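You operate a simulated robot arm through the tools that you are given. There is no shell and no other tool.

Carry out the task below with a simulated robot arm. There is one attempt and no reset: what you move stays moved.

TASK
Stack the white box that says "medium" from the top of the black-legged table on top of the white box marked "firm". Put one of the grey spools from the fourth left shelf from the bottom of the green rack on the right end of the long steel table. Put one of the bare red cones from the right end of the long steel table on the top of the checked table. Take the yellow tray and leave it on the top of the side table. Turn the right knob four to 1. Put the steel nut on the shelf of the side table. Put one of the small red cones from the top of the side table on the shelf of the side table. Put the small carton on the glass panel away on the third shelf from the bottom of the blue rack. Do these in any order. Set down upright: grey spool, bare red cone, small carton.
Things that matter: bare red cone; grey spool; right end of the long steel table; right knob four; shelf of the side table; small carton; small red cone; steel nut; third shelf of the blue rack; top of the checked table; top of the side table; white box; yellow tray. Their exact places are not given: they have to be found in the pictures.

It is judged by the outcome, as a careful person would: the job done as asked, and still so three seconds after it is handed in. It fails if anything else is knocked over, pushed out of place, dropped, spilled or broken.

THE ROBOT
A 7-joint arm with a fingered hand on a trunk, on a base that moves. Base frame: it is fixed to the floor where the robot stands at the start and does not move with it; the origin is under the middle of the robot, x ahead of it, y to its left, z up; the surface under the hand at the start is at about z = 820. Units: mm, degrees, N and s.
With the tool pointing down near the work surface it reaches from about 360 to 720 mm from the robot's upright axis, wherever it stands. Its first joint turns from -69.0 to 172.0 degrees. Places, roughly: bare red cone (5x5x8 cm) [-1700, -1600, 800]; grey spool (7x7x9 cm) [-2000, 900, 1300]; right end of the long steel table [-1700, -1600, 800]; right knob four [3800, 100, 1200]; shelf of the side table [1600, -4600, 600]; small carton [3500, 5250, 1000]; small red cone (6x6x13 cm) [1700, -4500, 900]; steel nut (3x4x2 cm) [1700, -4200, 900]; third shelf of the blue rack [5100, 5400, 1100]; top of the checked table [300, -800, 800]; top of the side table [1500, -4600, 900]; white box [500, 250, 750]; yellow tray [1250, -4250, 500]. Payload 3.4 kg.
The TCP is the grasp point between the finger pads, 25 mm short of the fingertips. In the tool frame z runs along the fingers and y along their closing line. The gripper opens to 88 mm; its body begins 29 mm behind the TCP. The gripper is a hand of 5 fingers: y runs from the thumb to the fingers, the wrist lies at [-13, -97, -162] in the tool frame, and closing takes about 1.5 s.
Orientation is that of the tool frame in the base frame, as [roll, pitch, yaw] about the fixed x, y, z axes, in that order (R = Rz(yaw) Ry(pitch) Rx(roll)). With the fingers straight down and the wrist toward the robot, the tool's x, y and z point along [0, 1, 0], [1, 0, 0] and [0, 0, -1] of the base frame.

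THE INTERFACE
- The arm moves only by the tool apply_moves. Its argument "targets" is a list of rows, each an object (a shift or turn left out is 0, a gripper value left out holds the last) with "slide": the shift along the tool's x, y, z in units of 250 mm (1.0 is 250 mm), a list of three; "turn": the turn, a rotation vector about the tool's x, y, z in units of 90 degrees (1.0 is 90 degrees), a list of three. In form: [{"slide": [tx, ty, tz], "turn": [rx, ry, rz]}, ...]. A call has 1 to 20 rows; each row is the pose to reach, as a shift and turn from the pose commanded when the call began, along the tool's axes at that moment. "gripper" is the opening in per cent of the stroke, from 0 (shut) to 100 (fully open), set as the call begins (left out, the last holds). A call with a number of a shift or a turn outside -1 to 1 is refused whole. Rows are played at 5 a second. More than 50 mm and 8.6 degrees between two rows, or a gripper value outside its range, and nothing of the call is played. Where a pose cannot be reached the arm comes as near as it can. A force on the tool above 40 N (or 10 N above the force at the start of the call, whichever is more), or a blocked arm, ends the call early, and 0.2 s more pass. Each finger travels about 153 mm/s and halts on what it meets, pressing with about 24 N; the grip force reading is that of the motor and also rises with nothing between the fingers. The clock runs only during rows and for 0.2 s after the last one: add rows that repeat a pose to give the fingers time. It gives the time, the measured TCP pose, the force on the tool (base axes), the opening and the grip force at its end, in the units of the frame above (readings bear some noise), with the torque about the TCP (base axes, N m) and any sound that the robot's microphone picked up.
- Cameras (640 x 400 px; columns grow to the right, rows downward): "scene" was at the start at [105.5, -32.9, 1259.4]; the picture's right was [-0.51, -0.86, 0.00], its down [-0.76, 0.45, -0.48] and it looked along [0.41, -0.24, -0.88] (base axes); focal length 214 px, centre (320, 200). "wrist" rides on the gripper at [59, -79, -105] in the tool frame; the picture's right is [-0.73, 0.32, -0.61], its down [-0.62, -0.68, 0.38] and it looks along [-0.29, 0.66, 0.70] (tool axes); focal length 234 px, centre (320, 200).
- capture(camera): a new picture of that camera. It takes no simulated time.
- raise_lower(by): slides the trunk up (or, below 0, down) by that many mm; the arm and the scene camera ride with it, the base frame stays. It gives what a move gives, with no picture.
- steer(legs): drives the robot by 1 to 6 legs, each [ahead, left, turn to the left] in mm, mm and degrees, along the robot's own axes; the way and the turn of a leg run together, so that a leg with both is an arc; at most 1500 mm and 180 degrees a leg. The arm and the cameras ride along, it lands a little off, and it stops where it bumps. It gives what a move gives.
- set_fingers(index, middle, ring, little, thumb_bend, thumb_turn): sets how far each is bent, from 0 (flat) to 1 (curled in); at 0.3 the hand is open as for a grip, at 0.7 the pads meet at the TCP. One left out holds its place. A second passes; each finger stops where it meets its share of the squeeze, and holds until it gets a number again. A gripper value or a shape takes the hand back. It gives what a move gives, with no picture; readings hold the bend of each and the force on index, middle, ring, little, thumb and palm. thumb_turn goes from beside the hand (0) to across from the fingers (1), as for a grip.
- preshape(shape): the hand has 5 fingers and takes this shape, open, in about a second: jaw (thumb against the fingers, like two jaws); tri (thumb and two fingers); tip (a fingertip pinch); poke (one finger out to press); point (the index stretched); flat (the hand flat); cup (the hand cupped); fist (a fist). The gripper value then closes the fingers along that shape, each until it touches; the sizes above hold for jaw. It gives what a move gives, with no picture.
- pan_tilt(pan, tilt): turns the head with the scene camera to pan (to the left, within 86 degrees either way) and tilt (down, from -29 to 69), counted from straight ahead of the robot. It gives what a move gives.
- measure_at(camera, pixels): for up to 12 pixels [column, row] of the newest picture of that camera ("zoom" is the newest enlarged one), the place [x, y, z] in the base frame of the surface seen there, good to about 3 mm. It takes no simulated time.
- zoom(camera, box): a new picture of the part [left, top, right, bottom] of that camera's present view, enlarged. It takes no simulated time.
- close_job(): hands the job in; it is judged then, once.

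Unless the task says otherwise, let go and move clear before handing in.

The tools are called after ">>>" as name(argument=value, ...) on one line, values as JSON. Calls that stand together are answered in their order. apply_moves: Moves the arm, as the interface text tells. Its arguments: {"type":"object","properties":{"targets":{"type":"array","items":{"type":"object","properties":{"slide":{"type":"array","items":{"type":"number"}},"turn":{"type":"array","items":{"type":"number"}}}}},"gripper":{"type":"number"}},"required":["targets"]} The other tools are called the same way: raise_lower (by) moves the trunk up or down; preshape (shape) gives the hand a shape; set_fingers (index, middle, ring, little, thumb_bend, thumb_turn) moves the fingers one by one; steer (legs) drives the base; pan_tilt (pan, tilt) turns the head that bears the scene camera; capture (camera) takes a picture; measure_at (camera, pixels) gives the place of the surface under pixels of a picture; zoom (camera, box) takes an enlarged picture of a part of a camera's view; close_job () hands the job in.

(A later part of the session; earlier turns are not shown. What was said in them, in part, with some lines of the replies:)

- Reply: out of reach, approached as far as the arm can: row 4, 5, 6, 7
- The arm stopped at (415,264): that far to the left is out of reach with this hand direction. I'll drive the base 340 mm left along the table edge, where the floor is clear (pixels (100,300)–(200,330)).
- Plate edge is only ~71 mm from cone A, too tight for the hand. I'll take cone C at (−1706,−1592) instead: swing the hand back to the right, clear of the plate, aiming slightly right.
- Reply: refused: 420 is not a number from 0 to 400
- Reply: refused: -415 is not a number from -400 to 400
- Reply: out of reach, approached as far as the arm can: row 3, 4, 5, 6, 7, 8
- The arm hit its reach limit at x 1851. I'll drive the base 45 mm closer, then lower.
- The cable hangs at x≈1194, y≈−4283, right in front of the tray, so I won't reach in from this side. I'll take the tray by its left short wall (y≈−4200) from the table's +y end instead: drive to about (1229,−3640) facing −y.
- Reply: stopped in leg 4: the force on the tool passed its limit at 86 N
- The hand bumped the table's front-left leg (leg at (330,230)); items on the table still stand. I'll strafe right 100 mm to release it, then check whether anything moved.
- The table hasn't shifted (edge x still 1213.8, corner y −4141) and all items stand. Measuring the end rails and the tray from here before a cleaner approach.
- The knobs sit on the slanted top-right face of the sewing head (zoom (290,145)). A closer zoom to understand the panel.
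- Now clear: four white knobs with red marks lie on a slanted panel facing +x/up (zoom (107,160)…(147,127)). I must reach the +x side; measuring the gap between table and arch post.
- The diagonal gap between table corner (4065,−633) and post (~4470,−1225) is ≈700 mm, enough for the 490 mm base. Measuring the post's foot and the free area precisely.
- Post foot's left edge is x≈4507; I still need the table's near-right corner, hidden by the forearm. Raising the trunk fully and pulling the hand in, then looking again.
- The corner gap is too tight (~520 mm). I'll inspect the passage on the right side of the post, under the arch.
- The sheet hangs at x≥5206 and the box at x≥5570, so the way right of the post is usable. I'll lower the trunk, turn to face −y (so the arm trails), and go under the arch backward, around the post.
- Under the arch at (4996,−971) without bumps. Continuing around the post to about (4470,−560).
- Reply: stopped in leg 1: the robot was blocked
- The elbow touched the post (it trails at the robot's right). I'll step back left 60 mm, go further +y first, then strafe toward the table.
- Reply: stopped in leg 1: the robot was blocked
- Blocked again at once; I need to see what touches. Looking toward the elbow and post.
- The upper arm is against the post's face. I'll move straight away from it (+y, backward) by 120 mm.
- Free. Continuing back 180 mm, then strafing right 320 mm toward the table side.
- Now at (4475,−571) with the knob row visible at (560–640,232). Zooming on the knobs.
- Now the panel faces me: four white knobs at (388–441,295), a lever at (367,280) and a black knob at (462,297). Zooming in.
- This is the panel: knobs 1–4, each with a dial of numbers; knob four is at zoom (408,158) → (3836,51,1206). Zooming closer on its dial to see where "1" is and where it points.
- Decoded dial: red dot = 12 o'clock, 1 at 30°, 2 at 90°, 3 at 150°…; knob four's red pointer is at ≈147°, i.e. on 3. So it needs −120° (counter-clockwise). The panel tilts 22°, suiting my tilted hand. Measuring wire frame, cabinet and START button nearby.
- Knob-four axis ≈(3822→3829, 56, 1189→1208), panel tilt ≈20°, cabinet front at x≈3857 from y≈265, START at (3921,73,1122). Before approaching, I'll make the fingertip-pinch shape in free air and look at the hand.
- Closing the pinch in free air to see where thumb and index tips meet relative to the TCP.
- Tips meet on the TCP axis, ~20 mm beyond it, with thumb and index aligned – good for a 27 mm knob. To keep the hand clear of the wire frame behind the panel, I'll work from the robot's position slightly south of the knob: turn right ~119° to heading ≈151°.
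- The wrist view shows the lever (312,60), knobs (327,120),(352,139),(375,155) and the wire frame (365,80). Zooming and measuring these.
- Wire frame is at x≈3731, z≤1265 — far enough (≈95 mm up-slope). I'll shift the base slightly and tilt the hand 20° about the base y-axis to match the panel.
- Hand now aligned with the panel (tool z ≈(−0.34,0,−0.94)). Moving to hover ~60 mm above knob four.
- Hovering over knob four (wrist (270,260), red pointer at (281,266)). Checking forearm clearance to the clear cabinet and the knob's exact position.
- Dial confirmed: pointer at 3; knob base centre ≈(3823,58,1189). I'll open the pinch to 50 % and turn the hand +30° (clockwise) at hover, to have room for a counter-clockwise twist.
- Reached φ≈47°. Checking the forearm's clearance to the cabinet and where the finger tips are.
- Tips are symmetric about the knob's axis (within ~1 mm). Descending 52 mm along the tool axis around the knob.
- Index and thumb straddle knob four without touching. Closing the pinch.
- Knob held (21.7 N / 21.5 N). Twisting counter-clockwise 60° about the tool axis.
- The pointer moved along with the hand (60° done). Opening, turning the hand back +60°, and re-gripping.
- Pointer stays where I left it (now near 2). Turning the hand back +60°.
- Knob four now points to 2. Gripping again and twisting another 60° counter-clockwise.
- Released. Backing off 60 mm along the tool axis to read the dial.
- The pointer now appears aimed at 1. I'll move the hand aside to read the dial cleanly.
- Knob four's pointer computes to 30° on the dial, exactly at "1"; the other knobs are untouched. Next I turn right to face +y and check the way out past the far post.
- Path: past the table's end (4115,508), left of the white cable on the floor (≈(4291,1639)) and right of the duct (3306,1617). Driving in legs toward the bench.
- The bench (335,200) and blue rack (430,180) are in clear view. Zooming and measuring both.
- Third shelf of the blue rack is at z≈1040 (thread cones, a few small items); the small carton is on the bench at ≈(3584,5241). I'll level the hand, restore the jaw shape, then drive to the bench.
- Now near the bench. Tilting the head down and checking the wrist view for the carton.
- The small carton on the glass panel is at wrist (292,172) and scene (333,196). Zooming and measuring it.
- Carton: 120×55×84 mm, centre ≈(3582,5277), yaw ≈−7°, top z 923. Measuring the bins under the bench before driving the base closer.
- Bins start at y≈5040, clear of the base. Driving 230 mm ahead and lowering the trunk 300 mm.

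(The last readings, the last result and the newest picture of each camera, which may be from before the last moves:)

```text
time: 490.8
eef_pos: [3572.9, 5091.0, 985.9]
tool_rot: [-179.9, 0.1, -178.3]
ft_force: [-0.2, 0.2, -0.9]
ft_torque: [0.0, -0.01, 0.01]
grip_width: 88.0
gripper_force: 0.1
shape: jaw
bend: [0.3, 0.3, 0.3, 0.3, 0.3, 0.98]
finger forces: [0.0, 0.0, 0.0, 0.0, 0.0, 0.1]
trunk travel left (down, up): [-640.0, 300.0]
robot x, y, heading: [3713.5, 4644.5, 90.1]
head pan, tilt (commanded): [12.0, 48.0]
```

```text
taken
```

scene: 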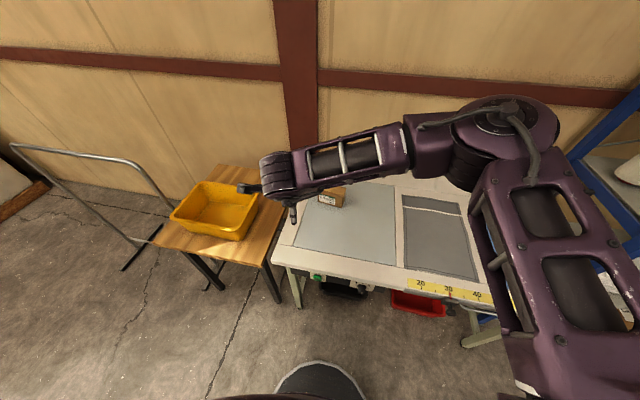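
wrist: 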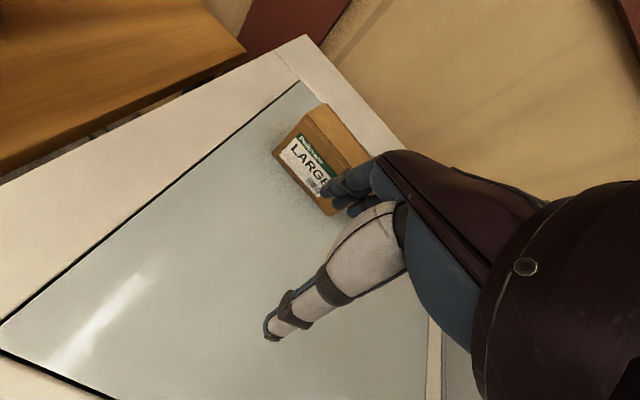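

Moving over the carton at the same height and turning 9° to match its yaw.

>>> apply_moves(targets=[{"slide": [-0.012, 0.15, 0], "turn": [0, 0, 0.02]}, {"slide": [-0.024, 0.3, 0], "turn": [0, 0, 0.04]}, {"slide": [-0.036, 0.45, 0], "turn": [0, 0, 0.06]}, {"slide": [-0.048, 0.6, 0], "turn": [0, 0, 0.08]}, {"slide": [-0.0585, 0.743, 0], "turn": [0, 0, 0.1]}, {"slide": [-0.0585, 0.743, 0], "turn": [0, 0, 0.1]}])

>>> capture(camera="wrist")

>>> capture(camera="scene")

```text
time: 492.2
eef_pos: [3582.9, 5276.5, 984.2]
tool_rot: [-179.9, 0.0, 172.7]
ft_force: [0.5, 0.5, 0.4]
ft_torque: [-0.01, 0.03, 0.02]
grip_width: 87.7
gripper_force: 0.0
shape: jaw
bend: [0.3, 0.3, 0.3, 0.3, 0.3, 0.98]
finger forces: [0.0, 0.1, 0.1, 0.2, 0.2, 0.0]
trunk travel left (down, up): [-640.0, 300.0]
robot x, y, heading: [3709.8, 4640.7, 90.3]
head pan, tilt (commanded): [12.0, 48.0]
```

```text
taken
```

wrist: 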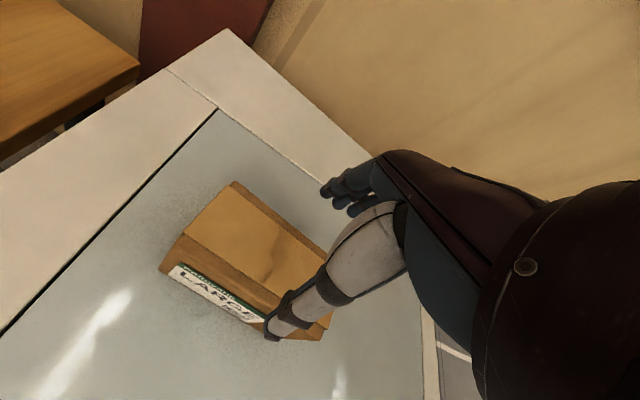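

```text
taken
```

scene: 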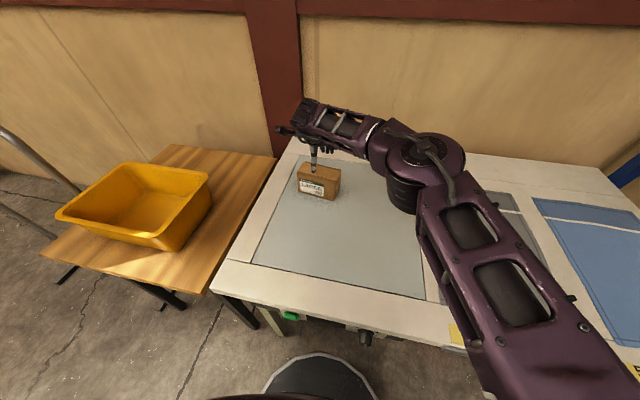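

>>> measure_at(camera="wrist", pixels=[[234, 186], [190, 236], [280, 300], [322, 255], [250, 235], [165, 265], [270, 330]])

```text
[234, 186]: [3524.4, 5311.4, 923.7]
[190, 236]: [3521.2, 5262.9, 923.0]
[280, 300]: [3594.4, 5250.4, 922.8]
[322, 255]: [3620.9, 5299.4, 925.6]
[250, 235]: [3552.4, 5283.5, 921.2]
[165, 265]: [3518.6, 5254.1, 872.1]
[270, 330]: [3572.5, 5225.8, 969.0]
```

Carton's depth at the TCP spans y 5252–5304; TCP is at 5276.5 — centred. Descending to z≈900 and closing.

>>> apply_moves(targets=[{"slide": [0, 0.004, 0.08]}, {"slide": [0, 0.004, 0.16]}, {"slide": [0, 0.004, 0.24]}, {"slide": [0, 0.004, 0.3]}, {"slide": [0, 0.004, 0.336]}, {"slide": [0, 0.004, 0.336]}])

>>> apply_moves(targets=[{"slide": [0, 0, 0]}, {"slide": [0, 0, 0]}, {"slide": [0, 0, 0]}, {"slide": [0, 0, 0]}, {"slide": [0, 0, 0]}, {"slide": [0, 0, 0]}, {"slide": [0, 0, 0]}, {"slide": [0, 0, 0]}], gripper=0)

>>> capture(camera="wrist")

```text
time: 493.6
eef_pos: [3582.5, 5275.0, 906.0]
tool_rot: [179.5, 0.0, 172.7]
ft_force: [-1.0, 5.7, 30.1]
ft_torque: [0.4, -0.15, 0.07]
grip_width: 87.9
gripper_force: 0.0
shape: jaw
bend: [0.25, 0.3, 0.3, 0.28, 0.28, 0.97]
finger forces: [15.8, 0.0, 0.0, 4.7, 6.6, 0.0]
trunk travel left (down, up): [-640.0, 300.0]
robot x, y, heading: [3711.1, 4642.7, 90.3]
head pan, tilt (commanded): [12.0, 48.0]
```

```text
time: 495.4
eef_pos: [3583.0, 5275.0, 905.6]
tool_rot: [179.6, 0.0, 172.7]
ft_force: [-0.9, 6.3, 30.6]
ft_torque: [1.09, -0.28, 0.22]
grip_width: 62.3
gripper_force: 24.2
shape: jaw
bend: [0.24, 0.36, 0.33, 0.27, 0.56, 0.98]
finger forces: [31.4, 11.8, 3.0, 7.3, 35.6, 0.0]
trunk travel left (down, up): [-640.0, 300.0]
robot x, y, heading: [3710.2, 4641.0, 90.3]
head pan, tilt (commanded): [12.0, 48.0]
```

```text
taken
```

wrist: 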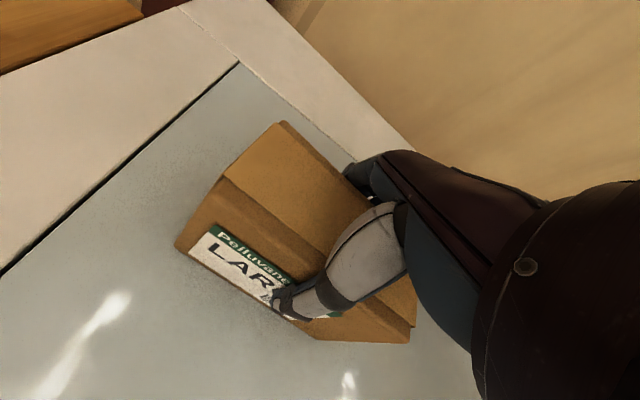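

The hand pressed 30 N on the carton's upper edges while the grip closed (62 mm wide). Lifting gently now to relieve it and see whether it comes along level.

>>> apply_moves(targets=[{"slide": [0, 0, -0.02]}, {"slide": [0, 0, -0.04]}, {"slide": [0, 0, -0.08]}, {"slide": [0, 0, -0.12]}, {"slide": [0, 0, -0.16]}, {"slide": [0, 0, -0.16]}])

>>> capture(camera="wrist")

>>> zoom(camera="scene", box=[250, 80, 410, 220])

```text
time: 496.8
eef_pos: [3581.6, 5276.5, 939.5]
tool_rot: [-179.9, 0.2, 172.7]
ft_force: [0.1, 0.1, -1.5]
ft_torque: [0.02, 0.02, -0.01]
grip_width: 61.4
gripper_force: 24.0
shape: jaw
bend: [0.26, 0.38, 0.34, 0.29, 0.56, 0.98]
finger forces: [21.7, 10.6, 2.5, 3.2, 35.9, 0.1]
trunk travel left (down, up): [-640.0, 300.0]
robot x, y, heading: [3712.1, 4641.7, 90.4]
head pan, tilt (commanded): [12.0, 48.0]
```

```text
taken
```

wrist: 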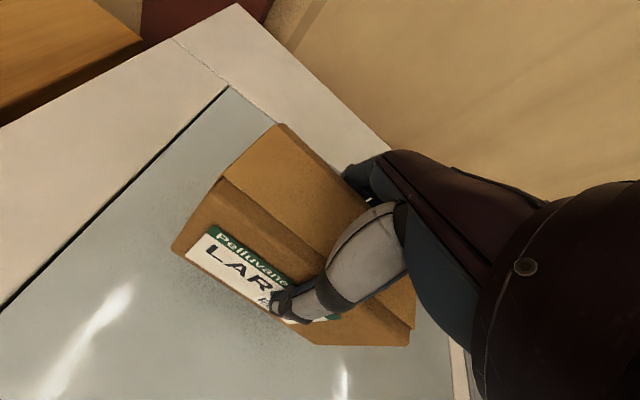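

```text
2.86 times, centred on (330, 150) of scene
```

zoom: 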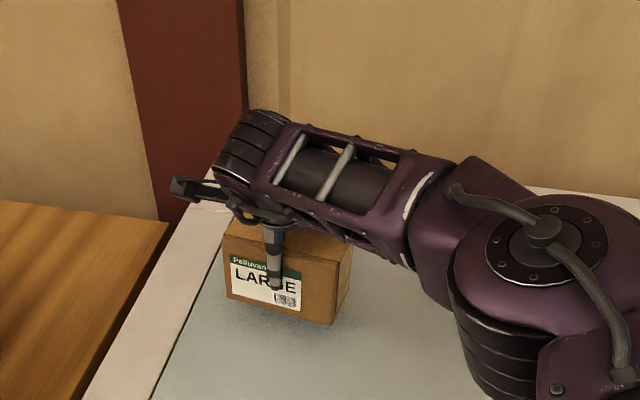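

The carton is lifted (≈1.5 N) and hangs upright. Checking its level and its offset from the TCP.

>>> measure_at(camera="wrist", pixels=[[278, 127], [224, 180], [178, 248], [312, 343], [405, 343], [410, 325], [300, 230], [330, 165]])

>>> measure_at(camera="zoom", pixels=[[228, 235], [228, 298], [330, 322], [338, 262], [350, 288], [352, 240]])

```text
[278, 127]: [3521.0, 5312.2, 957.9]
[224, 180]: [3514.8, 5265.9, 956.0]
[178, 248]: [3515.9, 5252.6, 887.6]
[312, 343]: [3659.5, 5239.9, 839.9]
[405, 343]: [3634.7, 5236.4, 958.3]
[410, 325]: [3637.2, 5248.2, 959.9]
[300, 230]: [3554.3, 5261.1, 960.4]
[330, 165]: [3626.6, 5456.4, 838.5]
```

```text
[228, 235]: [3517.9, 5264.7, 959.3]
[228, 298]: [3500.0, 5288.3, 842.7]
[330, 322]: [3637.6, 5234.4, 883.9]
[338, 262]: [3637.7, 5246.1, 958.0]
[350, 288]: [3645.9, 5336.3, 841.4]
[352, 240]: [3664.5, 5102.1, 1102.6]
```

Carton held level (top ≈958, bottom ≈874 with TCP 939). I'll raise the trunk, back off 350 mm, and look right toward the rack and fence.

>>> raise_lower(by=270)

>>> steer(legs=[[-380, 0, 0]])

>>> pan_tilt(pan=-60, tilt=25)

>>> capture(camera="scene")

```text
time: 499.6
eef_pos: [3581.6, 5278.1, 1210.4]
tool_rot: [-179.8, 0.2, 172.7]
ft_force: [0.2, 0.2, -1.9]
ft_torque: [0.01, 0.0, 0.01]
grip_width: 61.6
gripper_force: 23.7
shape: jaw
bend: [0.26, 0.38, 0.34, 0.29, 0.56, 0.98]
finger forces: [21.7, 10.7, 2.4, 3.2, 35.8, 0.0]
trunk travel left (down, up): [-910.0, 30.0]
robot x, y, heading: [3712.7, 4643.0, 90.4]
head pan, tilt (commanded): [12.0, 48.0]
```

```text
time: 502.0
eef_pos: [3582.8, 4896.1, 1210.5]
tool_rot: [-179.9, 0.1, 172.9]
ft_force: [0.6, -0.5, -2.3]
ft_torque: [0.01, -0.01, 0.0]
grip_width: 61.6
gripper_force: 23.9
shape: jaw
bend: [0.26, 0.38, 0.34, 0.29, 0.56, 0.98]
finger forces: [21.8, 10.6, 2.4, 3.1, 36.0, 0.0]
trunk travel left (down, up): [-910.0, 30.0]
robot x, y, heading: [3710.6, 4255.7, 90.3]
head pan, tilt (commanded): [12.0, 48.0]
```

```text
time: 503.4
eef_pos: [3583.1, 4894.6, 1210.7]
tool_rot: [-179.9, 0.1, 172.9]
ft_force: [-0.8, -0.7, -1.5]
ft_torque: [-0.04, -0.02, 0.01]
grip_width: 61.9
gripper_force: 23.3
shape: jaw
bend: [0.26, 0.38, 0.34, 0.29, 0.56, 0.98]
finger forces: [21.7, 10.6, 2.5, 3.1, 36.0, 0.0]
trunk travel left (down, up): [-910.0, 30.0]
robot x, y, heading: [3710.6, 4260.9, 90.4]
head pan, tilt (commanded): [-60.0, 25.0]
```

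```text
taken
```

scene: 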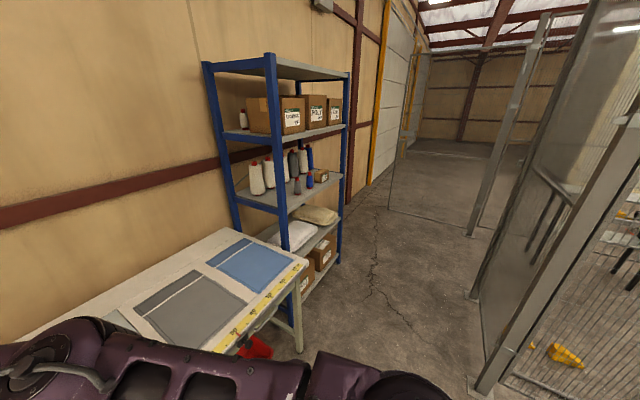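

Rack in view; third shelf has cones at the back and small items front-right. Measuring the shelf, items and the fence posts.

>>> zoom(camera="scene", box=[200, 110, 370, 230])

>>> measure_at(camera="scene", pixels=[[485, 388], [475, 295], [345, 260], [280, 205], [255, 203], [300, 198], [297, 190], [310, 182], [322, 178], [273, 155], [345, 178], [245, 190]])

```text
3.33 times, centred on (285, 170) of scene
```

zoom: 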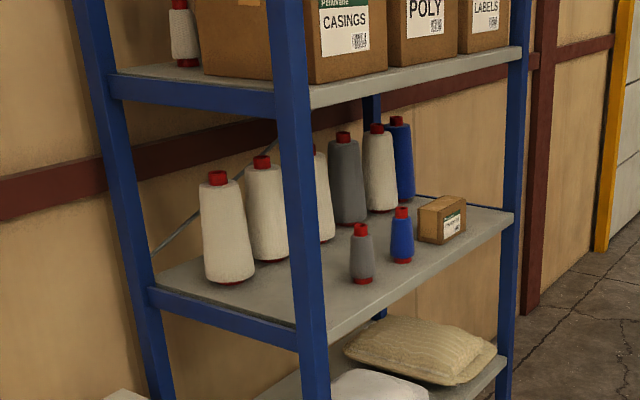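

```text
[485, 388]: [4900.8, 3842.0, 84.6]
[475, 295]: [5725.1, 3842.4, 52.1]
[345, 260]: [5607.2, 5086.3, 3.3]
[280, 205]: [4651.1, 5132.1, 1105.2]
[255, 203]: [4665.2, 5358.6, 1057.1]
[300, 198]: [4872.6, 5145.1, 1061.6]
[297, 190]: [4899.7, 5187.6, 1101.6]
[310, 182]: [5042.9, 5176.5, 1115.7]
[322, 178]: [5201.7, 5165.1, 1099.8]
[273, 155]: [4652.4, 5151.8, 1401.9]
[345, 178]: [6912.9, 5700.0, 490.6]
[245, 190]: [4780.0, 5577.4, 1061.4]
```

Third shelf is z≈1060; grey small cone at (4900,5200), blue (5043,5185), an existing carton (5200,5180); free spot front-left. Strafing right in front of the rack for a frontal look (fence line is at y≈3842).

>>> steer(legs=[[0, -600, -0.3], [0, -600, 0]])

>>> pan_tilt(pan=20, tilt=25)

>>> capture(camera="scene")

>>> capture(camera="wrist")

```text
time: 509.9
eef_pos: [4806.8, 4890.9, 1210.4]
tool_rot: [-179.9, 0.2, 171.4]
ft_force: [-0.1, 1.2, -2.0]
ft_torque: [-0.01, 0.01, -0.01]
grip_width: 61.6
gripper_force: 24.2
shape: jaw
bend: [0.26, 0.38, 0.34, 0.29, 0.56, 0.98]
finger forces: [21.6, 10.5, 2.5, 3.1, 35.9, 0.1]
trunk travel left (down, up): [-910.0, 30.0]
robot x, y, heading: [4922.6, 4253.5, 89.0]
head pan, tilt (commanded): [-60.0, 25.0]
```

```text
time: 511.4
eef_pos: [4808.3, 4892.0, 1211.5]
tool_rot: [-179.8, 0.3, 171.4]
ft_force: [0.0, 0.7, -3.3]
ft_torque: [0.01, 0.0, 0.02]
grip_width: 61.7
gripper_force: 24.1
shape: jaw
bend: [0.26, 0.38, 0.34, 0.29, 0.56, 0.98]
finger forces: [21.6, 10.6, 2.6, 3.1, 36.1, 0.0]
trunk travel left (down, up): [-910.0, 30.0]
robot x, y, heading: [4922.3, 4253.4, 89.1]
head pan, tilt (commanded): [20.0, 25.0]
```

```text
taken
```

scene: 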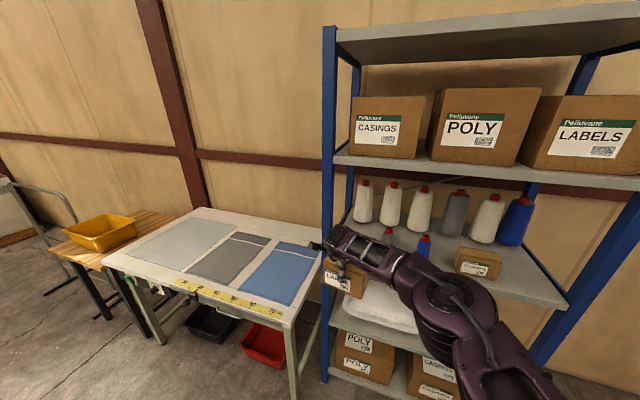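

```text
taken
```

wrist: 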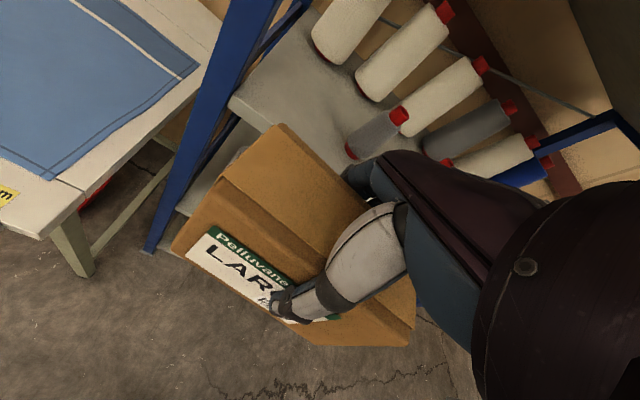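

>>> zoom(camera="scene", box=[320, 160, 580, 310])

>>> measure_at(camera="wrist", pixels=[[232, 105], [260, 120], [290, 70], [330, 60], [318, 35], [370, 95], [355, 150], [380, 135], [270, 95], [340, 120], [200, 150], [215, 60]])

>>> measure_at(camera="scene", pixels=[[340, 245], [355, 225], [388, 240], [423, 245], [460, 262], [362, 218], [390, 222], [328, 200], [345, 160], [350, 235], [550, 300], [345, 150]])

```text
2.46 times, centred on (450, 235) of scene
```

zoom: 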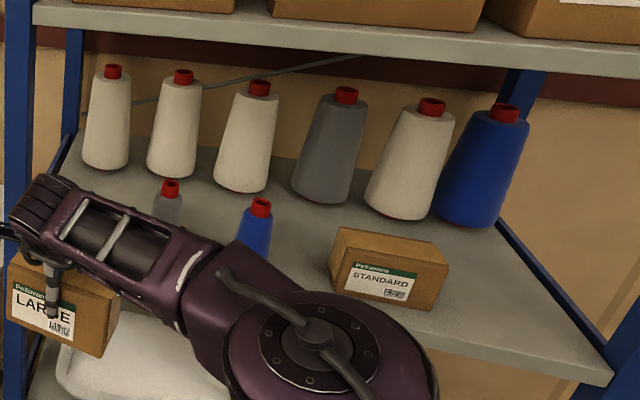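

```text
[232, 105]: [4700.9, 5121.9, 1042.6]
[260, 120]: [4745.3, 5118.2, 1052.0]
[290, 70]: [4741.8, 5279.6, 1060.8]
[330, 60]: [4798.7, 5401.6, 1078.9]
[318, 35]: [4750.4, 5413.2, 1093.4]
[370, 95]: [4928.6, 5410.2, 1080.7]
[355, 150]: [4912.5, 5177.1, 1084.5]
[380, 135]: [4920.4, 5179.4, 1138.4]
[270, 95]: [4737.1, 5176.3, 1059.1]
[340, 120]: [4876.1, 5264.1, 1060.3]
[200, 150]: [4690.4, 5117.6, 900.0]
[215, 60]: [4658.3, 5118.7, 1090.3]
```

```text
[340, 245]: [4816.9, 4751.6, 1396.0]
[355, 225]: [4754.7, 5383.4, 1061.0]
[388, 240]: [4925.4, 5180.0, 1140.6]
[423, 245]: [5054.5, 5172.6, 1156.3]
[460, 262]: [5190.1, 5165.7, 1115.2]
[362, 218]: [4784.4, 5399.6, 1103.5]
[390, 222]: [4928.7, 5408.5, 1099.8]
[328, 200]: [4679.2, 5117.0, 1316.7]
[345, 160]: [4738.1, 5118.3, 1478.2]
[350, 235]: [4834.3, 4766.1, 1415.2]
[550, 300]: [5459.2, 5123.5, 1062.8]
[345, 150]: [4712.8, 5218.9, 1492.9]
```

Third shelf: z 1060, front edge y 5118, free between x≈4700 and 4890 (grey cone at 4893+). Target carton centre ≈(4785,5172). I'll square the hand, shift 18 mm left and lower 45 mm here first.

>>> apply_moves(targets=[{"slide": [0.024, -0.004, 0.06], "turn": [0, 0, -0.032]}, {"slide": [0.048, -0.008, 0.12], "turn": [0, 0, -0.064]}, {"slide": [0.071, -0.011, 0.18], "turn": [0, 0, -0.096]}, {"slide": [0.071, -0.011, 0.18], "turn": [0, 0, -0.096]}])

>>> steer(legs=[[0, 0, 0.9], [160, 0, 0]])

>>> capture(camera="scene")

>>> capture(camera="wrist")

```text
time: 512.4
eef_pos: [4790.3, 4893.0, 1165.5]
tool_rot: [-179.9, 0.1, -179.9]
ft_force: [-0.5, -0.6, -2.1]
ft_torque: [0.0, -0.03, 0.0]
grip_width: 61.6
gripper_force: 24.1
shape: jaw
bend: [0.26, 0.38, 0.34, 0.29, 0.56, 0.98]
finger forces: [21.6, 10.6, 2.5, 2.9, 35.9, 0.0]
trunk travel left (down, up): [-910.0, 30.0]
robot x, y, heading: [4924.2, 4256.1, 89.4]
head pan, tilt (commanded): [20.0, 25.0]
```

```text
time: 514.1
eef_pos: [4781.9, 5047.3, 1166.5]
tool_rot: [180.0, 0.2, -179.1]
ft_force: [-0.4, 0.1, -1.9]
ft_torque: [0.0, 0.0, -0.02]
grip_width: 61.6
gripper_force: 24.5
shape: jaw
bend: [0.26, 0.38, 0.34, 0.29, 0.56, 0.98]
finger forces: [21.5, 10.6, 2.4, 3.1, 36.0, 0.0]
trunk travel left (down, up): [-910.0, 30.0]
robot x, y, heading: [4927.1, 4412.3, 89.6]
head pan, tilt (commanded): [20.0, 25.0]
```

```text
taken
```

scene: 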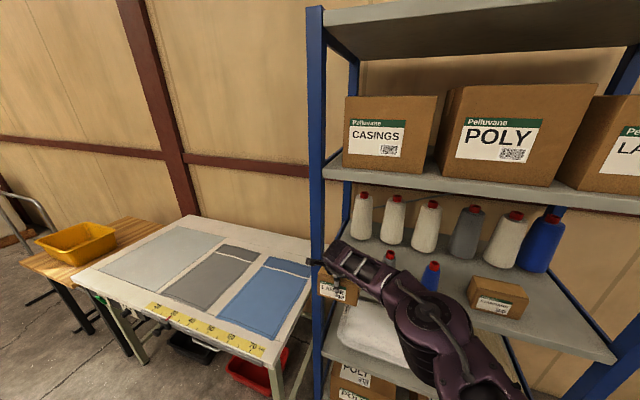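

```text
taken
```

wrist: 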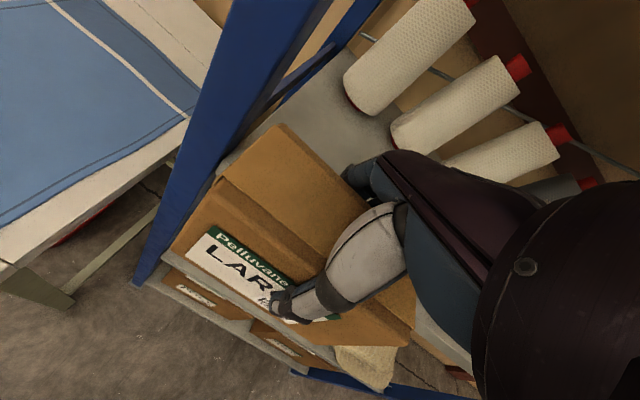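

Carton is in front of the free spot. Advancing 125 mm into the shelf space at TCP z≈1166 (carton bottom ≈1100, shelf 1060).

>>> apply_moves(targets=[{"slide": [-0.032, 0.1, 0]}, {"slide": [-0.04, 0.2, 0]}, {"slide": [-0.04, 0.3, 0]}, {"slide": [-0.04, 0.4, 0]}, {"slide": [-0.04, 0.5, 0]}, {"slide": [-0.04, 0.5, 0]}])

>>> capture(camera="wrist")

>>> zoom(camera="scene", box=[300, 170, 560, 360])

```text
time: 515.5
eef_pos: [4816.4, 5084.3, 1166.5]
tool_rot: [-179.8, 0.1, -179.2]
ft_force: [0.9, -1.2, -2.0]
ft_torque: [0.0, -0.01, -0.01]
grip_width: 61.6
gripper_force: 23.8
shape: jaw
bend: [0.26, 0.39, 0.35, 0.3, 0.56, 0.97]
finger forces: [20.8, 10.4, 2.6, 2.6, 34.8, 0.0]
out of reach, approached as far as the arm can: row 1, 2, 3, 4, 5, 6
trunk travel left (down, up): [-910.0, 30.0]
robot x, y, heading: [4920.2, 4412.3, 90.2]
head pan, tilt (commanded): [20.0, 25.0]
```

```text
taken
```

wrist: 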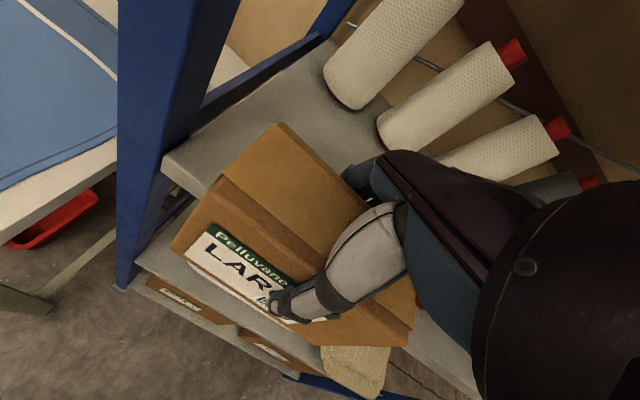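

```text
2.11 times, centred on (430, 265) of scene
```

zoom: 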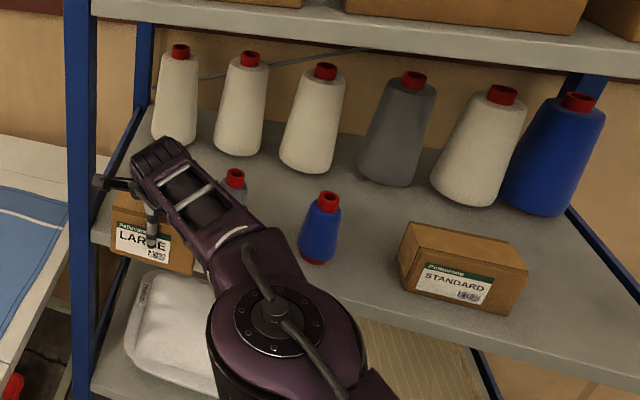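

Reach limit again. I'll pull the arm back 90 mm and left 26 mm, then drive the base forward instead.

>>> apply_moves(targets=[{"slide": [0.035, -0.12, 0]}, {"slide": [0.07, -0.24, 0]}, {"slide": [0.104, -0.36, 0]}, {"slide": [0.104, -0.36, 0]}])

>>> steer(legs=[[100, 0, -0.2]])

>>> capture(camera="wrist")

```text
time: 516.5
eef_pos: [4793.0, 4989.1, 1167.5]
tool_rot: [-179.9, 0.1, -179.2]
ft_force: [1.4, 0.2, -1.6]
ft_torque: [-0.04, -0.02, -0.03]
grip_width: 61.5
gripper_force: 24.0
shape: jaw
bend: [0.26, 0.39, 0.35, 0.3, 0.56, 0.97]
finger forces: [20.1, 10.3, 2.6, 2.4, 33.9, 0.0]
trunk travel left (down, up): [-910.0, 30.0]
robot x, y, heading: [4920.7, 4409.6, 89.9]
head pan, tilt (commanded): [20.0, 25.0]
```

```text
time: 517.7
eef_pos: [4794.4, 5089.0, 1169.1]
tool_rot: [-179.9, 0.0, -179.3]
ft_force: [0.2, -1.1, -2.2]
ft_torque: [0.02, 0.0, 0.02]
grip_width: 61.6
gripper_force: 24.5
shape: jaw
bend: [0.26, 0.39, 0.35, 0.3, 0.56, 0.97]
finger forces: [20.1, 10.4, 2.6, 2.3, 33.8, 0.1]
trunk travel left (down, up): [-910.0, 30.0]
robot x, y, heading: [4925.5, 4514.5, 89.6]
head pan, tilt (commanded): [20.0, 25.0]
```

```text
taken
```

wrist: 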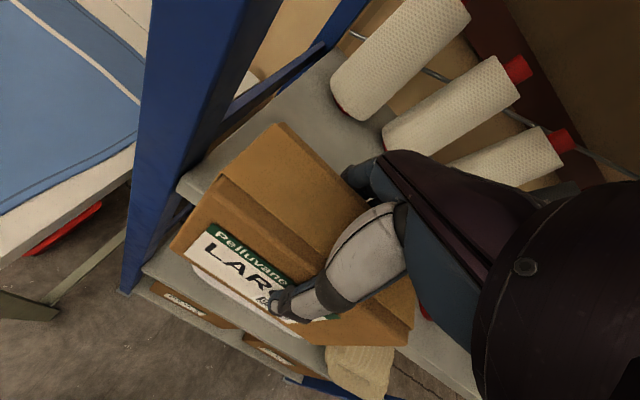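

>>> steer(legs=[[70, 0, 0]])

>>> capture(camera="wrist")

>>> measure_at(camera="wrist", pixels=[[278, 127], [224, 180], [178, 248], [410, 325], [180, 160], [250, 100], [200, 60], [340, 105], [430, 330]])

```text
time: 518.7
eef_pos: [4793.6, 5154.6, 1171.3]
tool_rot: [179.9, 0.1, -179.2]
ft_force: [-0.4, -0.7, -1.4]
ft_torque: [0.01, -0.01, 0.04]
grip_width: 61.6
gripper_force: 23.7
shape: jaw
bend: [0.26, 0.39, 0.35, 0.3, 0.56, 0.97]
finger forces: [20.1, 10.2, 2.6, 2.3, 33.9, 0.0]
trunk travel left (down, up): [-910.0, 30.0]
robot x, y, heading: [4926.5, 4583.0, 89.6]
head pan, tilt (commanded): [20.0, 25.0]
```

```text
taken
```

wrist: 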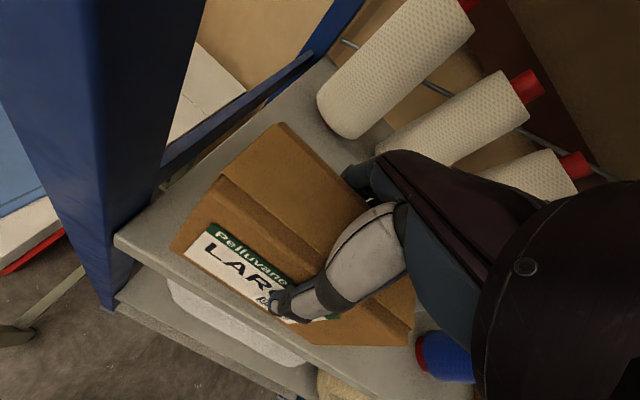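

```text
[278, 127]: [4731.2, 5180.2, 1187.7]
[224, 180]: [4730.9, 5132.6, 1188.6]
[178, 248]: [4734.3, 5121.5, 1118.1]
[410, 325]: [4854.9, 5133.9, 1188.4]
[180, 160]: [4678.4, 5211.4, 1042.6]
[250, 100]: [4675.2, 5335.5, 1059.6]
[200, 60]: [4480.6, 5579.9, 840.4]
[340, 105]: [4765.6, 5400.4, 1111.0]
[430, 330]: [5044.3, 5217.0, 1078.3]
```

Carton spans x 4731–4855, front y≈5122, bottom ≈1104. Moving 20 mm further in and lowering 38 mm.

>>> apply_moves(targets=[{"slide": [0, 0.04, 0]}, {"slide": [0, 0.084, 0]}, {"slide": [0, 0.084, 0.04]}, {"slide": [0, 0.084, 0.09]}, {"slide": [0, 0.084, 0.13]}, {"slide": [0, 0.084, 0.15]}, {"slide": [0, 0.084, 0.15]}])

>>> capture(camera="wrist")

>>> zoom(camera="scene", box=[300, 170, 560, 360])

```text
time: 520.3
eef_pos: [4795.1, 5179.3, 1129.6]
tool_rot: [-180.0, 0.1, -179.3]
ft_force: [0.3, -0.8, -2.1]
ft_torque: [-0.02, -0.03, -0.03]
grip_width: 61.6
gripper_force: 24.2
shape: jaw
bend: [0.26, 0.39, 0.35, 0.3, 0.56, 0.97]
finger forces: [20.1, 10.2, 2.6, 2.2, 33.6, 0.0]
trunk travel left (down, up): [-910.0, 30.0]
robot x, y, heading: [4925.8, 4579.8, 89.8]
head pan, tilt (commanded): [20.0, 25.0]
```

```text
taken
```

wrist: 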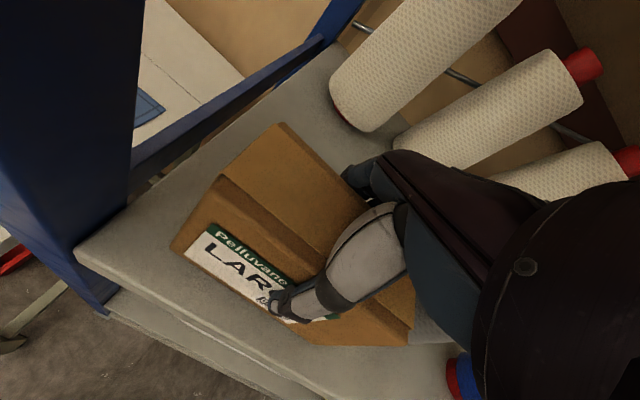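

```text
2.11 times, centred on (430, 265) of scene
```

zoom: 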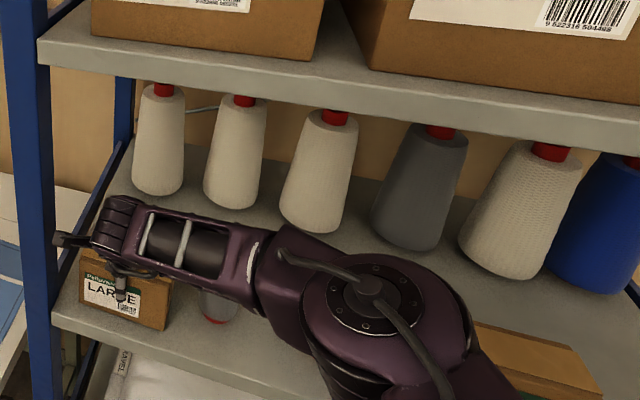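

Bottom is ≈2–4 mm above the shelf. Lowering in 1–2 mm steps to contact.

>>> apply_moves(targets=[{"slide": [0, 0, 0.006]}, {"slide": [0, 0, 0.01]}, {"slide": [0, 0, 0.01]}])

>>> apply_moves(targets=[{"slide": [0, 0, 0.004]}, {"slide": [0, 0, 0.008]}, {"slide": [0, 0, 0.008]}])

```text
time: 521.1
eef_pos: [4793.8, 5179.6, 1128.6]
tool_rot: [-180.0, 0.1, -179.4]
ft_force: [0.4, 0.1, 0.4]
ft_torque: [0.15, -0.03, -0.05]
grip_width: 61.4
gripper_force: 23.4
shape: jaw
bend: [0.26, 0.39, 0.35, 0.3, 0.56, 0.97]
finger forces: [20.5, 10.5, 2.8, 2.6, 33.7, 0.1]
trunk travel left (down, up): [-910.0, 30.0]
robot x, y, heading: [4925.5, 4582.4, 89.9]
head pan, tilt (commanded): [20.0, 25.0]
```

```text
time: 521.9
eef_pos: [4793.9, 5179.0, 1128.3]
tool_rot: [179.8, 0.1, -179.4]
ft_force: [0.0, 2.8, 12.0]
ft_torque: [0.57, -0.13, 0.05]
grip_width: 61.1
gripper_force: 24.2
shape: jaw
bend: [0.26, 0.39, 0.34, 0.3, 0.56, 0.97]
finger forces: [23.2, 11.4, 3.0, 3.2, 34.7, 0.0]
trunk travel left (down, up): [-910.0, 30.0]
robot x, y, heading: [4928.3, 4581.9, 89.4]
head pan, tilt (commanded): [20.0, 25.0]
```

Contact 12 N: the carton stands on the shelf. Opening fully, then rising slowly.

>>> apply_moves(targets=[{"slide": [0, 0, -0.004]}, {"slide": [0, 0, -0.004]}, {"slide": [0, 0, -0.004]}, {"slide": [0, 0, -0.004]}, {"slide": [0, 0, -0.004]}, {"slide": [0, 0, -0.004]}], gripper=100)

>>> capture(camera="wrist")

```text
time: 523.3
eef_pos: [4795.0, 5177.9, 1128.4]
tool_rot: [-180.0, 0.1, -179.3]
ft_force: [-1.3, -1.4, 8.0]
ft_torque: [0.24, 0.01, -0.02]
grip_width: 87.9
gripper_force: 0.1
shape: jaw
bend: [0.27, 0.3, 0.3, 0.3, 0.27, 0.97]
finger forces: [8.2, 0.0, 0.1, 0.9, 7.3, 0.1]
trunk travel left (down, up): [-910.0, 30.0]
robot x, y, heading: [4927.3, 4583.0, 89.6]
head pan, tilt (commanded): [20.0, 25.0]
```

```text
taken
```

wrist: 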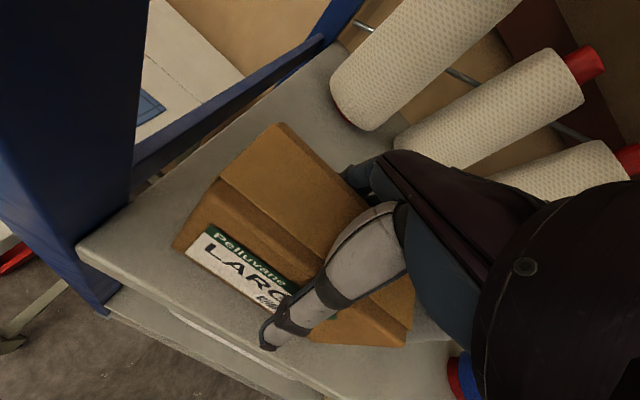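

Open; the finger roots just rest on the carton's upper edges. Rising slowly 85 mm.

>>> apply_moves(targets=[{"slide": [0, 0, -0.02]}, {"slide": [0, 0, -0.05]}, {"slide": [0, 0, -0.1]}, {"slide": [0, 0, -0.17]}, {"slide": [0, 0, -0.25]}, {"slide": [0, 0, -0.34]}, {"slide": [0, 0, -0.34]}])

>>> capture(camera="wrist")

>>> zoom(camera="scene", box=[300, 170, 560, 360])

```text
time: 524.9
eef_pos: [4795.7, 5179.3, 1213.7]
tool_rot: [-179.8, 0.2, -179.3]
ft_force: [-0.4, 0.4, -1.9]
ft_torque: [0.03, -0.03, -0.01]
grip_width: 88.1
gripper_force: 0.0
shape: jaw
bend: [0.27, 0.3, 0.3, 0.3, 0.27, 0.97]
finger forces: [5.3, 0.0, 0.1, 0.1, 5.6, 0.0]
trunk travel left (down, up): [-910.0, 30.0]
robot x, y, heading: [4924.5, 4581.0, 89.5]
head pan, tilt (commanded): [20.0, 25.0]
```

```text
taken
```

wrist: 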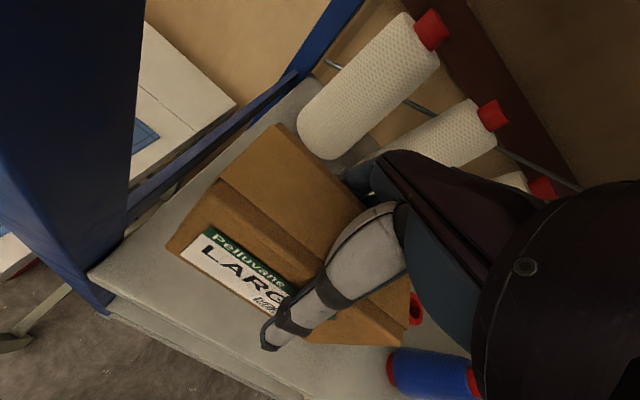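

```text
2.11 times, centred on (430, 265) of scene
```

zoom: 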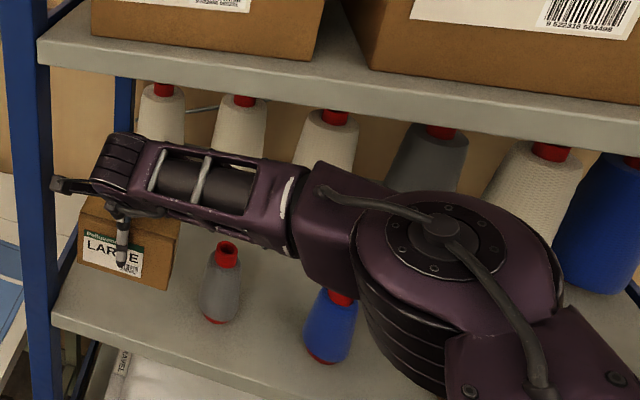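

The carton came up with the hand: it is wedged between index and thumb even at full opening (5 N each). I'll lower it back onto the shelf and then spread the fingers further with individual finger commands.

>>> apply_moves(targets=[{"slide": [0, 0, 0.08]}, {"slide": [0, 0, 0.16]}, {"slide": [0, 0, 0.24]}, {"slide": [0, 0, 0.3]}, {"slide": [0, 0, 0.325]}, {"slide": [0, 0, 0.325]}])

>>> apply_moves(targets=[{"slide": [0, 0, 0.006]}, {"slide": [0, 0, 0.012]}, {"slide": [0, 0, 0.012]}])

>>> capture(camera="wrist")

```text
time: 526.3
eef_pos: [4794.7, 5178.4, 1131.0]
tool_rot: [-179.9, 0.1, -179.1]
ft_force: [0.2, -0.3, -1.4]
ft_torque: [0.01, -0.01, 0.03]
grip_width: 88.0
gripper_force: 0.0
shape: jaw
bend: [0.28, 0.3, 0.3, 0.3, 0.27, 0.97]
finger forces: [5.2, 0.0, 0.0, 0.5, 5.3, 0.1]
trunk travel left (down, up): [-910.0, 30.0]
robot x, y, heading: [4926.7, 4583.5, 89.7]
head pan, tilt (commanded): [20.0, 25.0]
```

```text
time: 527.1
eef_pos: [4793.8, 5177.7, 1129.0]
tool_rot: [179.9, 0.2, -179.2]
ft_force: [-1.7, -0.6, 5.5]
ft_torque: [0.18, -0.05, 0.04]
grip_width: 87.7
gripper_force: 0.1
shape: jaw
bend: [0.27, 0.3, 0.3, 0.3, 0.27, 0.97]
finger forces: [6.9, 0.0, 0.0, 1.2, 7.2, 0.0]
trunk travel left (down, up): [-910.0, 30.0]
robot x, y, heading: [4926.1, 4580.2, 89.7]
head pan, tilt (commanded): [20.0, 25.0]
```

```text
taken
```

wrist: 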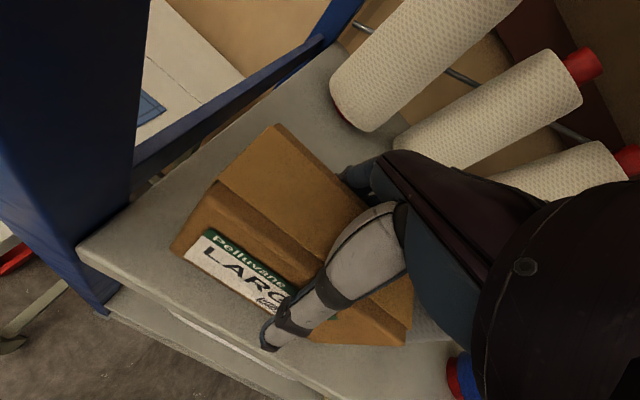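

Carton is standing on the shelf again (5.5 N). Spreading thumb and fingers wider.

>>> set_fingers(index=0.1, middle=0.15, ring=0.15, little=0.15, thumb_bend=0.1)

>>> capture(camera="wrist")

```text
time: 528.1
eef_pos: [4793.5, 5180.1, 1128.7]
tool_rot: [-179.8, 0.1, -179.3]
ft_force: [0.3, 0.2, 0.3]
ft_torque: [0.01, 0.03, 0.01]
grip_width: 120.4
gripper_force: 0.0
shape: fingers
bend: [0.1, 0.15, 0.15, 0.15, 0.1, 0.97]
finger forces: [0.1, 0.1, 0.0, 0.0, 0.0, 0.1]
trunk travel left (down, up): [-910.0, 30.0]
robot x, y, heading: [4926.3, 4581.2, 89.5]
head pan, tilt (commanded): [20.0, 25.0]
```

```text
taken
```

wrist: 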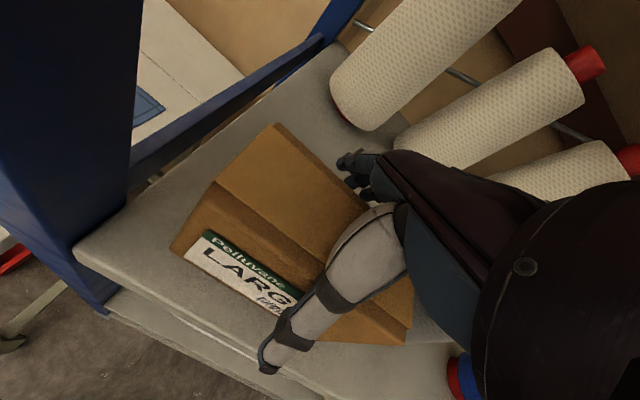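

All finger forces are zero now (120 mm spread). Rising slowly.

>>> apply_moves(targets=[{"slide": [0, 0, -0.02]}, {"slide": [0, 0, -0.05]}, {"slide": [0, 0, -0.1]}, {"slide": [0, 0, -0.15]}, {"slide": [0, 0, -0.15]}])

>>> capture(camera="wrist")

>>> zoom(camera="scene", box=[300, 170, 560, 360])

```text
time: 529.3
eef_pos: [4796.4, 5179.9, 1166.5]
tool_rot: [-179.9, 0.1, -179.2]
ft_force: [0.8, 0.3, -0.5]
ft_torque: [0.0, -0.01, 0.0]
grip_width: 120.2
gripper_force: 0.1
shape: fingers
bend: [0.1, 0.15, 0.15, 0.15, 0.1, 0.97]
finger forces: [0.0, 0.0, 0.0, 0.1, 0.0, 0.0]
trunk travel left (down, up): [-910.0, 30.0]
robot x, y, heading: [4926.1, 4583.0, 89.5]
head pan, tilt (commanded): [20.0, 25.0]
```

```text
taken
```

wrist: 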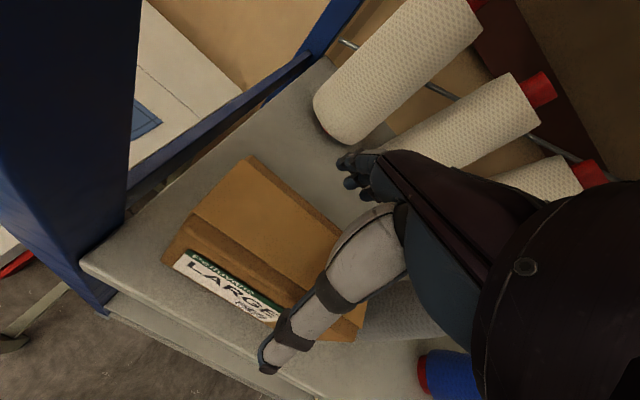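

```text
2.11 times, centred on (430, 265) of scene
```

zoom: 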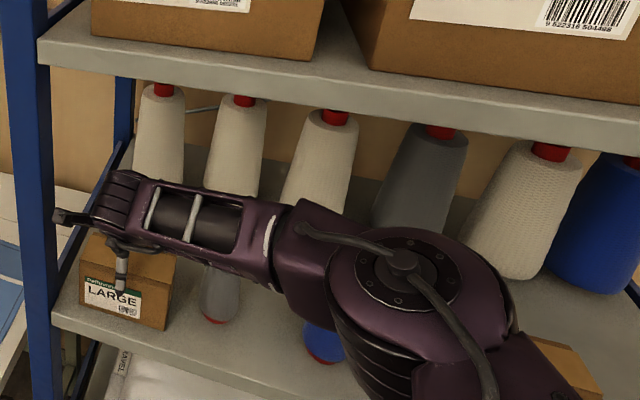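

The carton stays put on the shelf. Rising another 48 mm and then backing straight out.

>>> apply_moves(targets=[{"slide": [0, 0, -0.06]}, {"slide": [0, 0, -0.13]}, {"slide": [0, 0, -0.19]}, {"slide": [0, 0, -0.19]}])

>>> capture(camera="wrist")

>>> steer(legs=[[-300, 0, 0]])

>>> capture(camera="scene")

>>> zoom(camera="scene", box=[310, 150, 570, 330])

```text
time: 530.3
eef_pos: [4796.3, 5180.4, 1212.6]
tool_rot: [-179.9, 0.1, -179.2]
ft_force: [0.8, 0.2, 0.1]
ft_torque: [-0.03, -0.06, 0.01]
grip_width: 120.3
gripper_force: 0.1
shape: fingers
bend: [0.1, 0.15, 0.15, 0.15, 0.1, 0.97]
finger forces: [0.1, 0.1, 0.0, 0.0, 0.0, 0.0]
trunk travel left (down, up): [-910.0, 30.0]
robot x, y, heading: [4925.2, 4579.9, 89.2]
head pan, tilt (commanded): [20.0, 25.0]
```

```text
taken
```

wrist: 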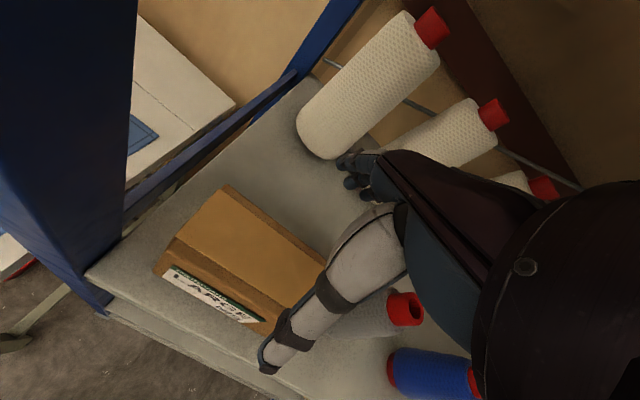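

```text
time: 532.3
eef_pos: [4794.7, 4881.6, 1211.1]
tool_rot: [-179.9, 0.1, -179.4]
ft_force: [0.7, 0.5, 0.5]
ft_torque: [0.0, 0.01, -0.02]
grip_width: 120.2
gripper_force: 0.1
shape: fingers
bend: [0.1, 0.15, 0.15, 0.15, 0.1, 0.97]
finger forces: [0.0, 0.0, 0.1, 0.0, 0.1, 0.0]
trunk travel left (down, up): [-910.0, 30.0]
robot x, y, heading: [4922.8, 4280.8, 89.7]
head pan, tilt (commanded): [20.0, 25.0]
```

```text
taken
```

scene: 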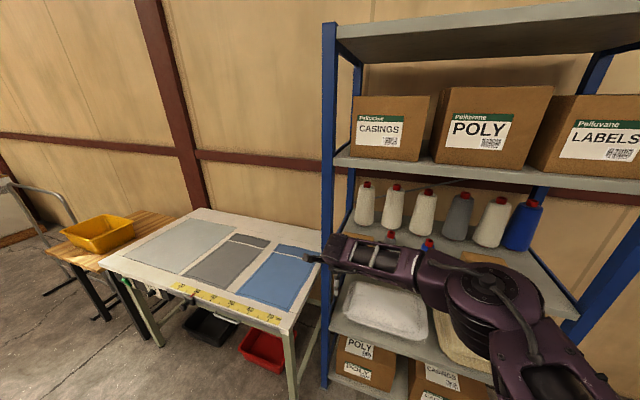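

```text
2.22 times, centred on (440, 240) of scene
```

zoom: 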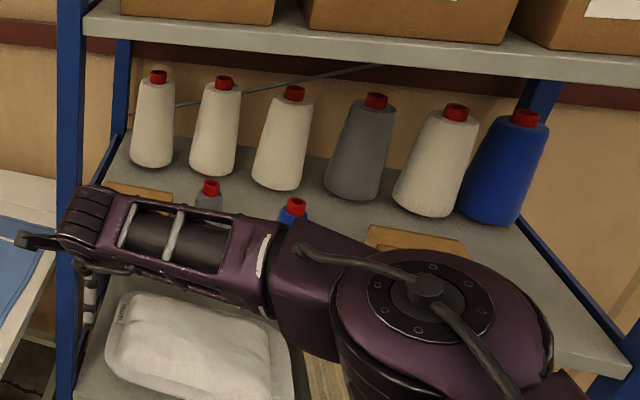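

Out of the rack. Checking the carton with the wrist camera.

>>> capture(camera="wrist")

>>> raise_lower(by=-250)

>>> capture(camera="scene")

>>> zoom(camera="scene", box=[310, 120, 570, 300])

```text
taken
```

wrist: 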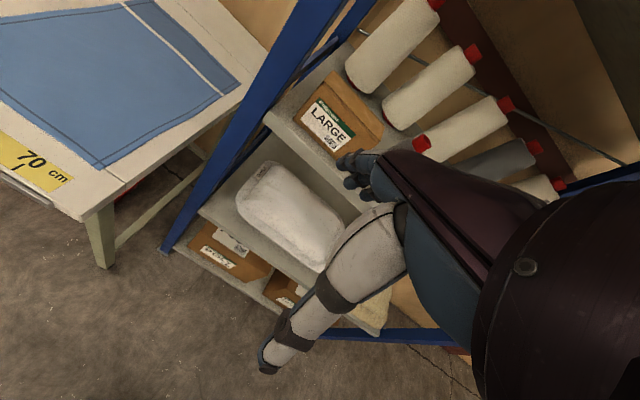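

```text
time: 534.9
eef_pos: [4794.8, 4881.7, 962.2]
tool_rot: [-179.9, 0.1, -179.4]
ft_force: [0.5, 0.0, 0.3]
ft_torque: [0.0, -0.01, 0.02]
grip_width: 120.3
gripper_force: 0.0
shape: fingers
bend: [0.1, 0.15, 0.15, 0.15, 0.1, 0.97]
finger forces: [0.0, 0.1, 0.0, 0.0, 0.1, 0.1]
trunk travel left (down, up): [-660.0, 280.0]
robot x, y, heading: [4924.6, 4283.7, 89.5]
head pan, tilt (commanded): [20.0, 25.0]
```

```text
taken
```

scene: 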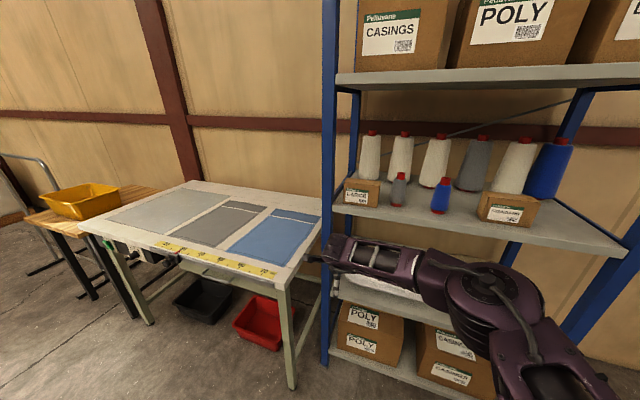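

```text
2.22 times, centred on (440, 210) of scene
```

zoom: 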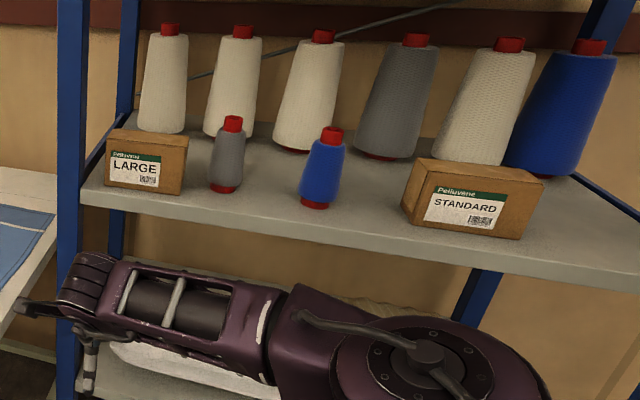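

The "LARGE" carton stands upright on the third shelf (zoom (145,165)), its neighbours untouched, and the hand is clear and empty. All eight jobs have been checked in pictures, so I hand the job in.

>>> close_job()

```text
The job is handed in.
```

I handed the job in with all eight items done. I checked each one in the camera pictures after placing it, but I did not drive back to re-check the earlier ones before handing in.

| Task | Result |
|---|---|
| White box "medium" | Sits squarely on the box marked "firm". |
| Grey spool | Stands upright on the right end of the long steel table. |
| Bare red cone | Stands upright on the checked table, in the free strip in front of the pillows. |
| Yellow tray | Lies flat on the top of the side table. |
| Right knob four | Turned from 3 to 1; the pointer reads at the 1 mark, and knobs 1–3 were not touched. |
| Steel nut | On the shelf of the side table. |
| Small red cone | On the shelf of the side table, standing up. |
| Small carton (labelled "LARGE") | Stands upright on the third shelf of the blue rack. |

Three contacts were harder than intended:

- **Side table:** while driving, the hand bumped its front-left leg and the force peaked at 86 N. I measured the table again afterwards and it had not moved; everything on it was still standing.
- **Arch post near the knob machine:** the robot's upper arm got caught against the post. I backed it away, and saw no sign that the post had moved.
- **Glass panel:** the hand pressed down on the carton with about 30 N while gripping it, so that load went through to the panel. I saw no damage.
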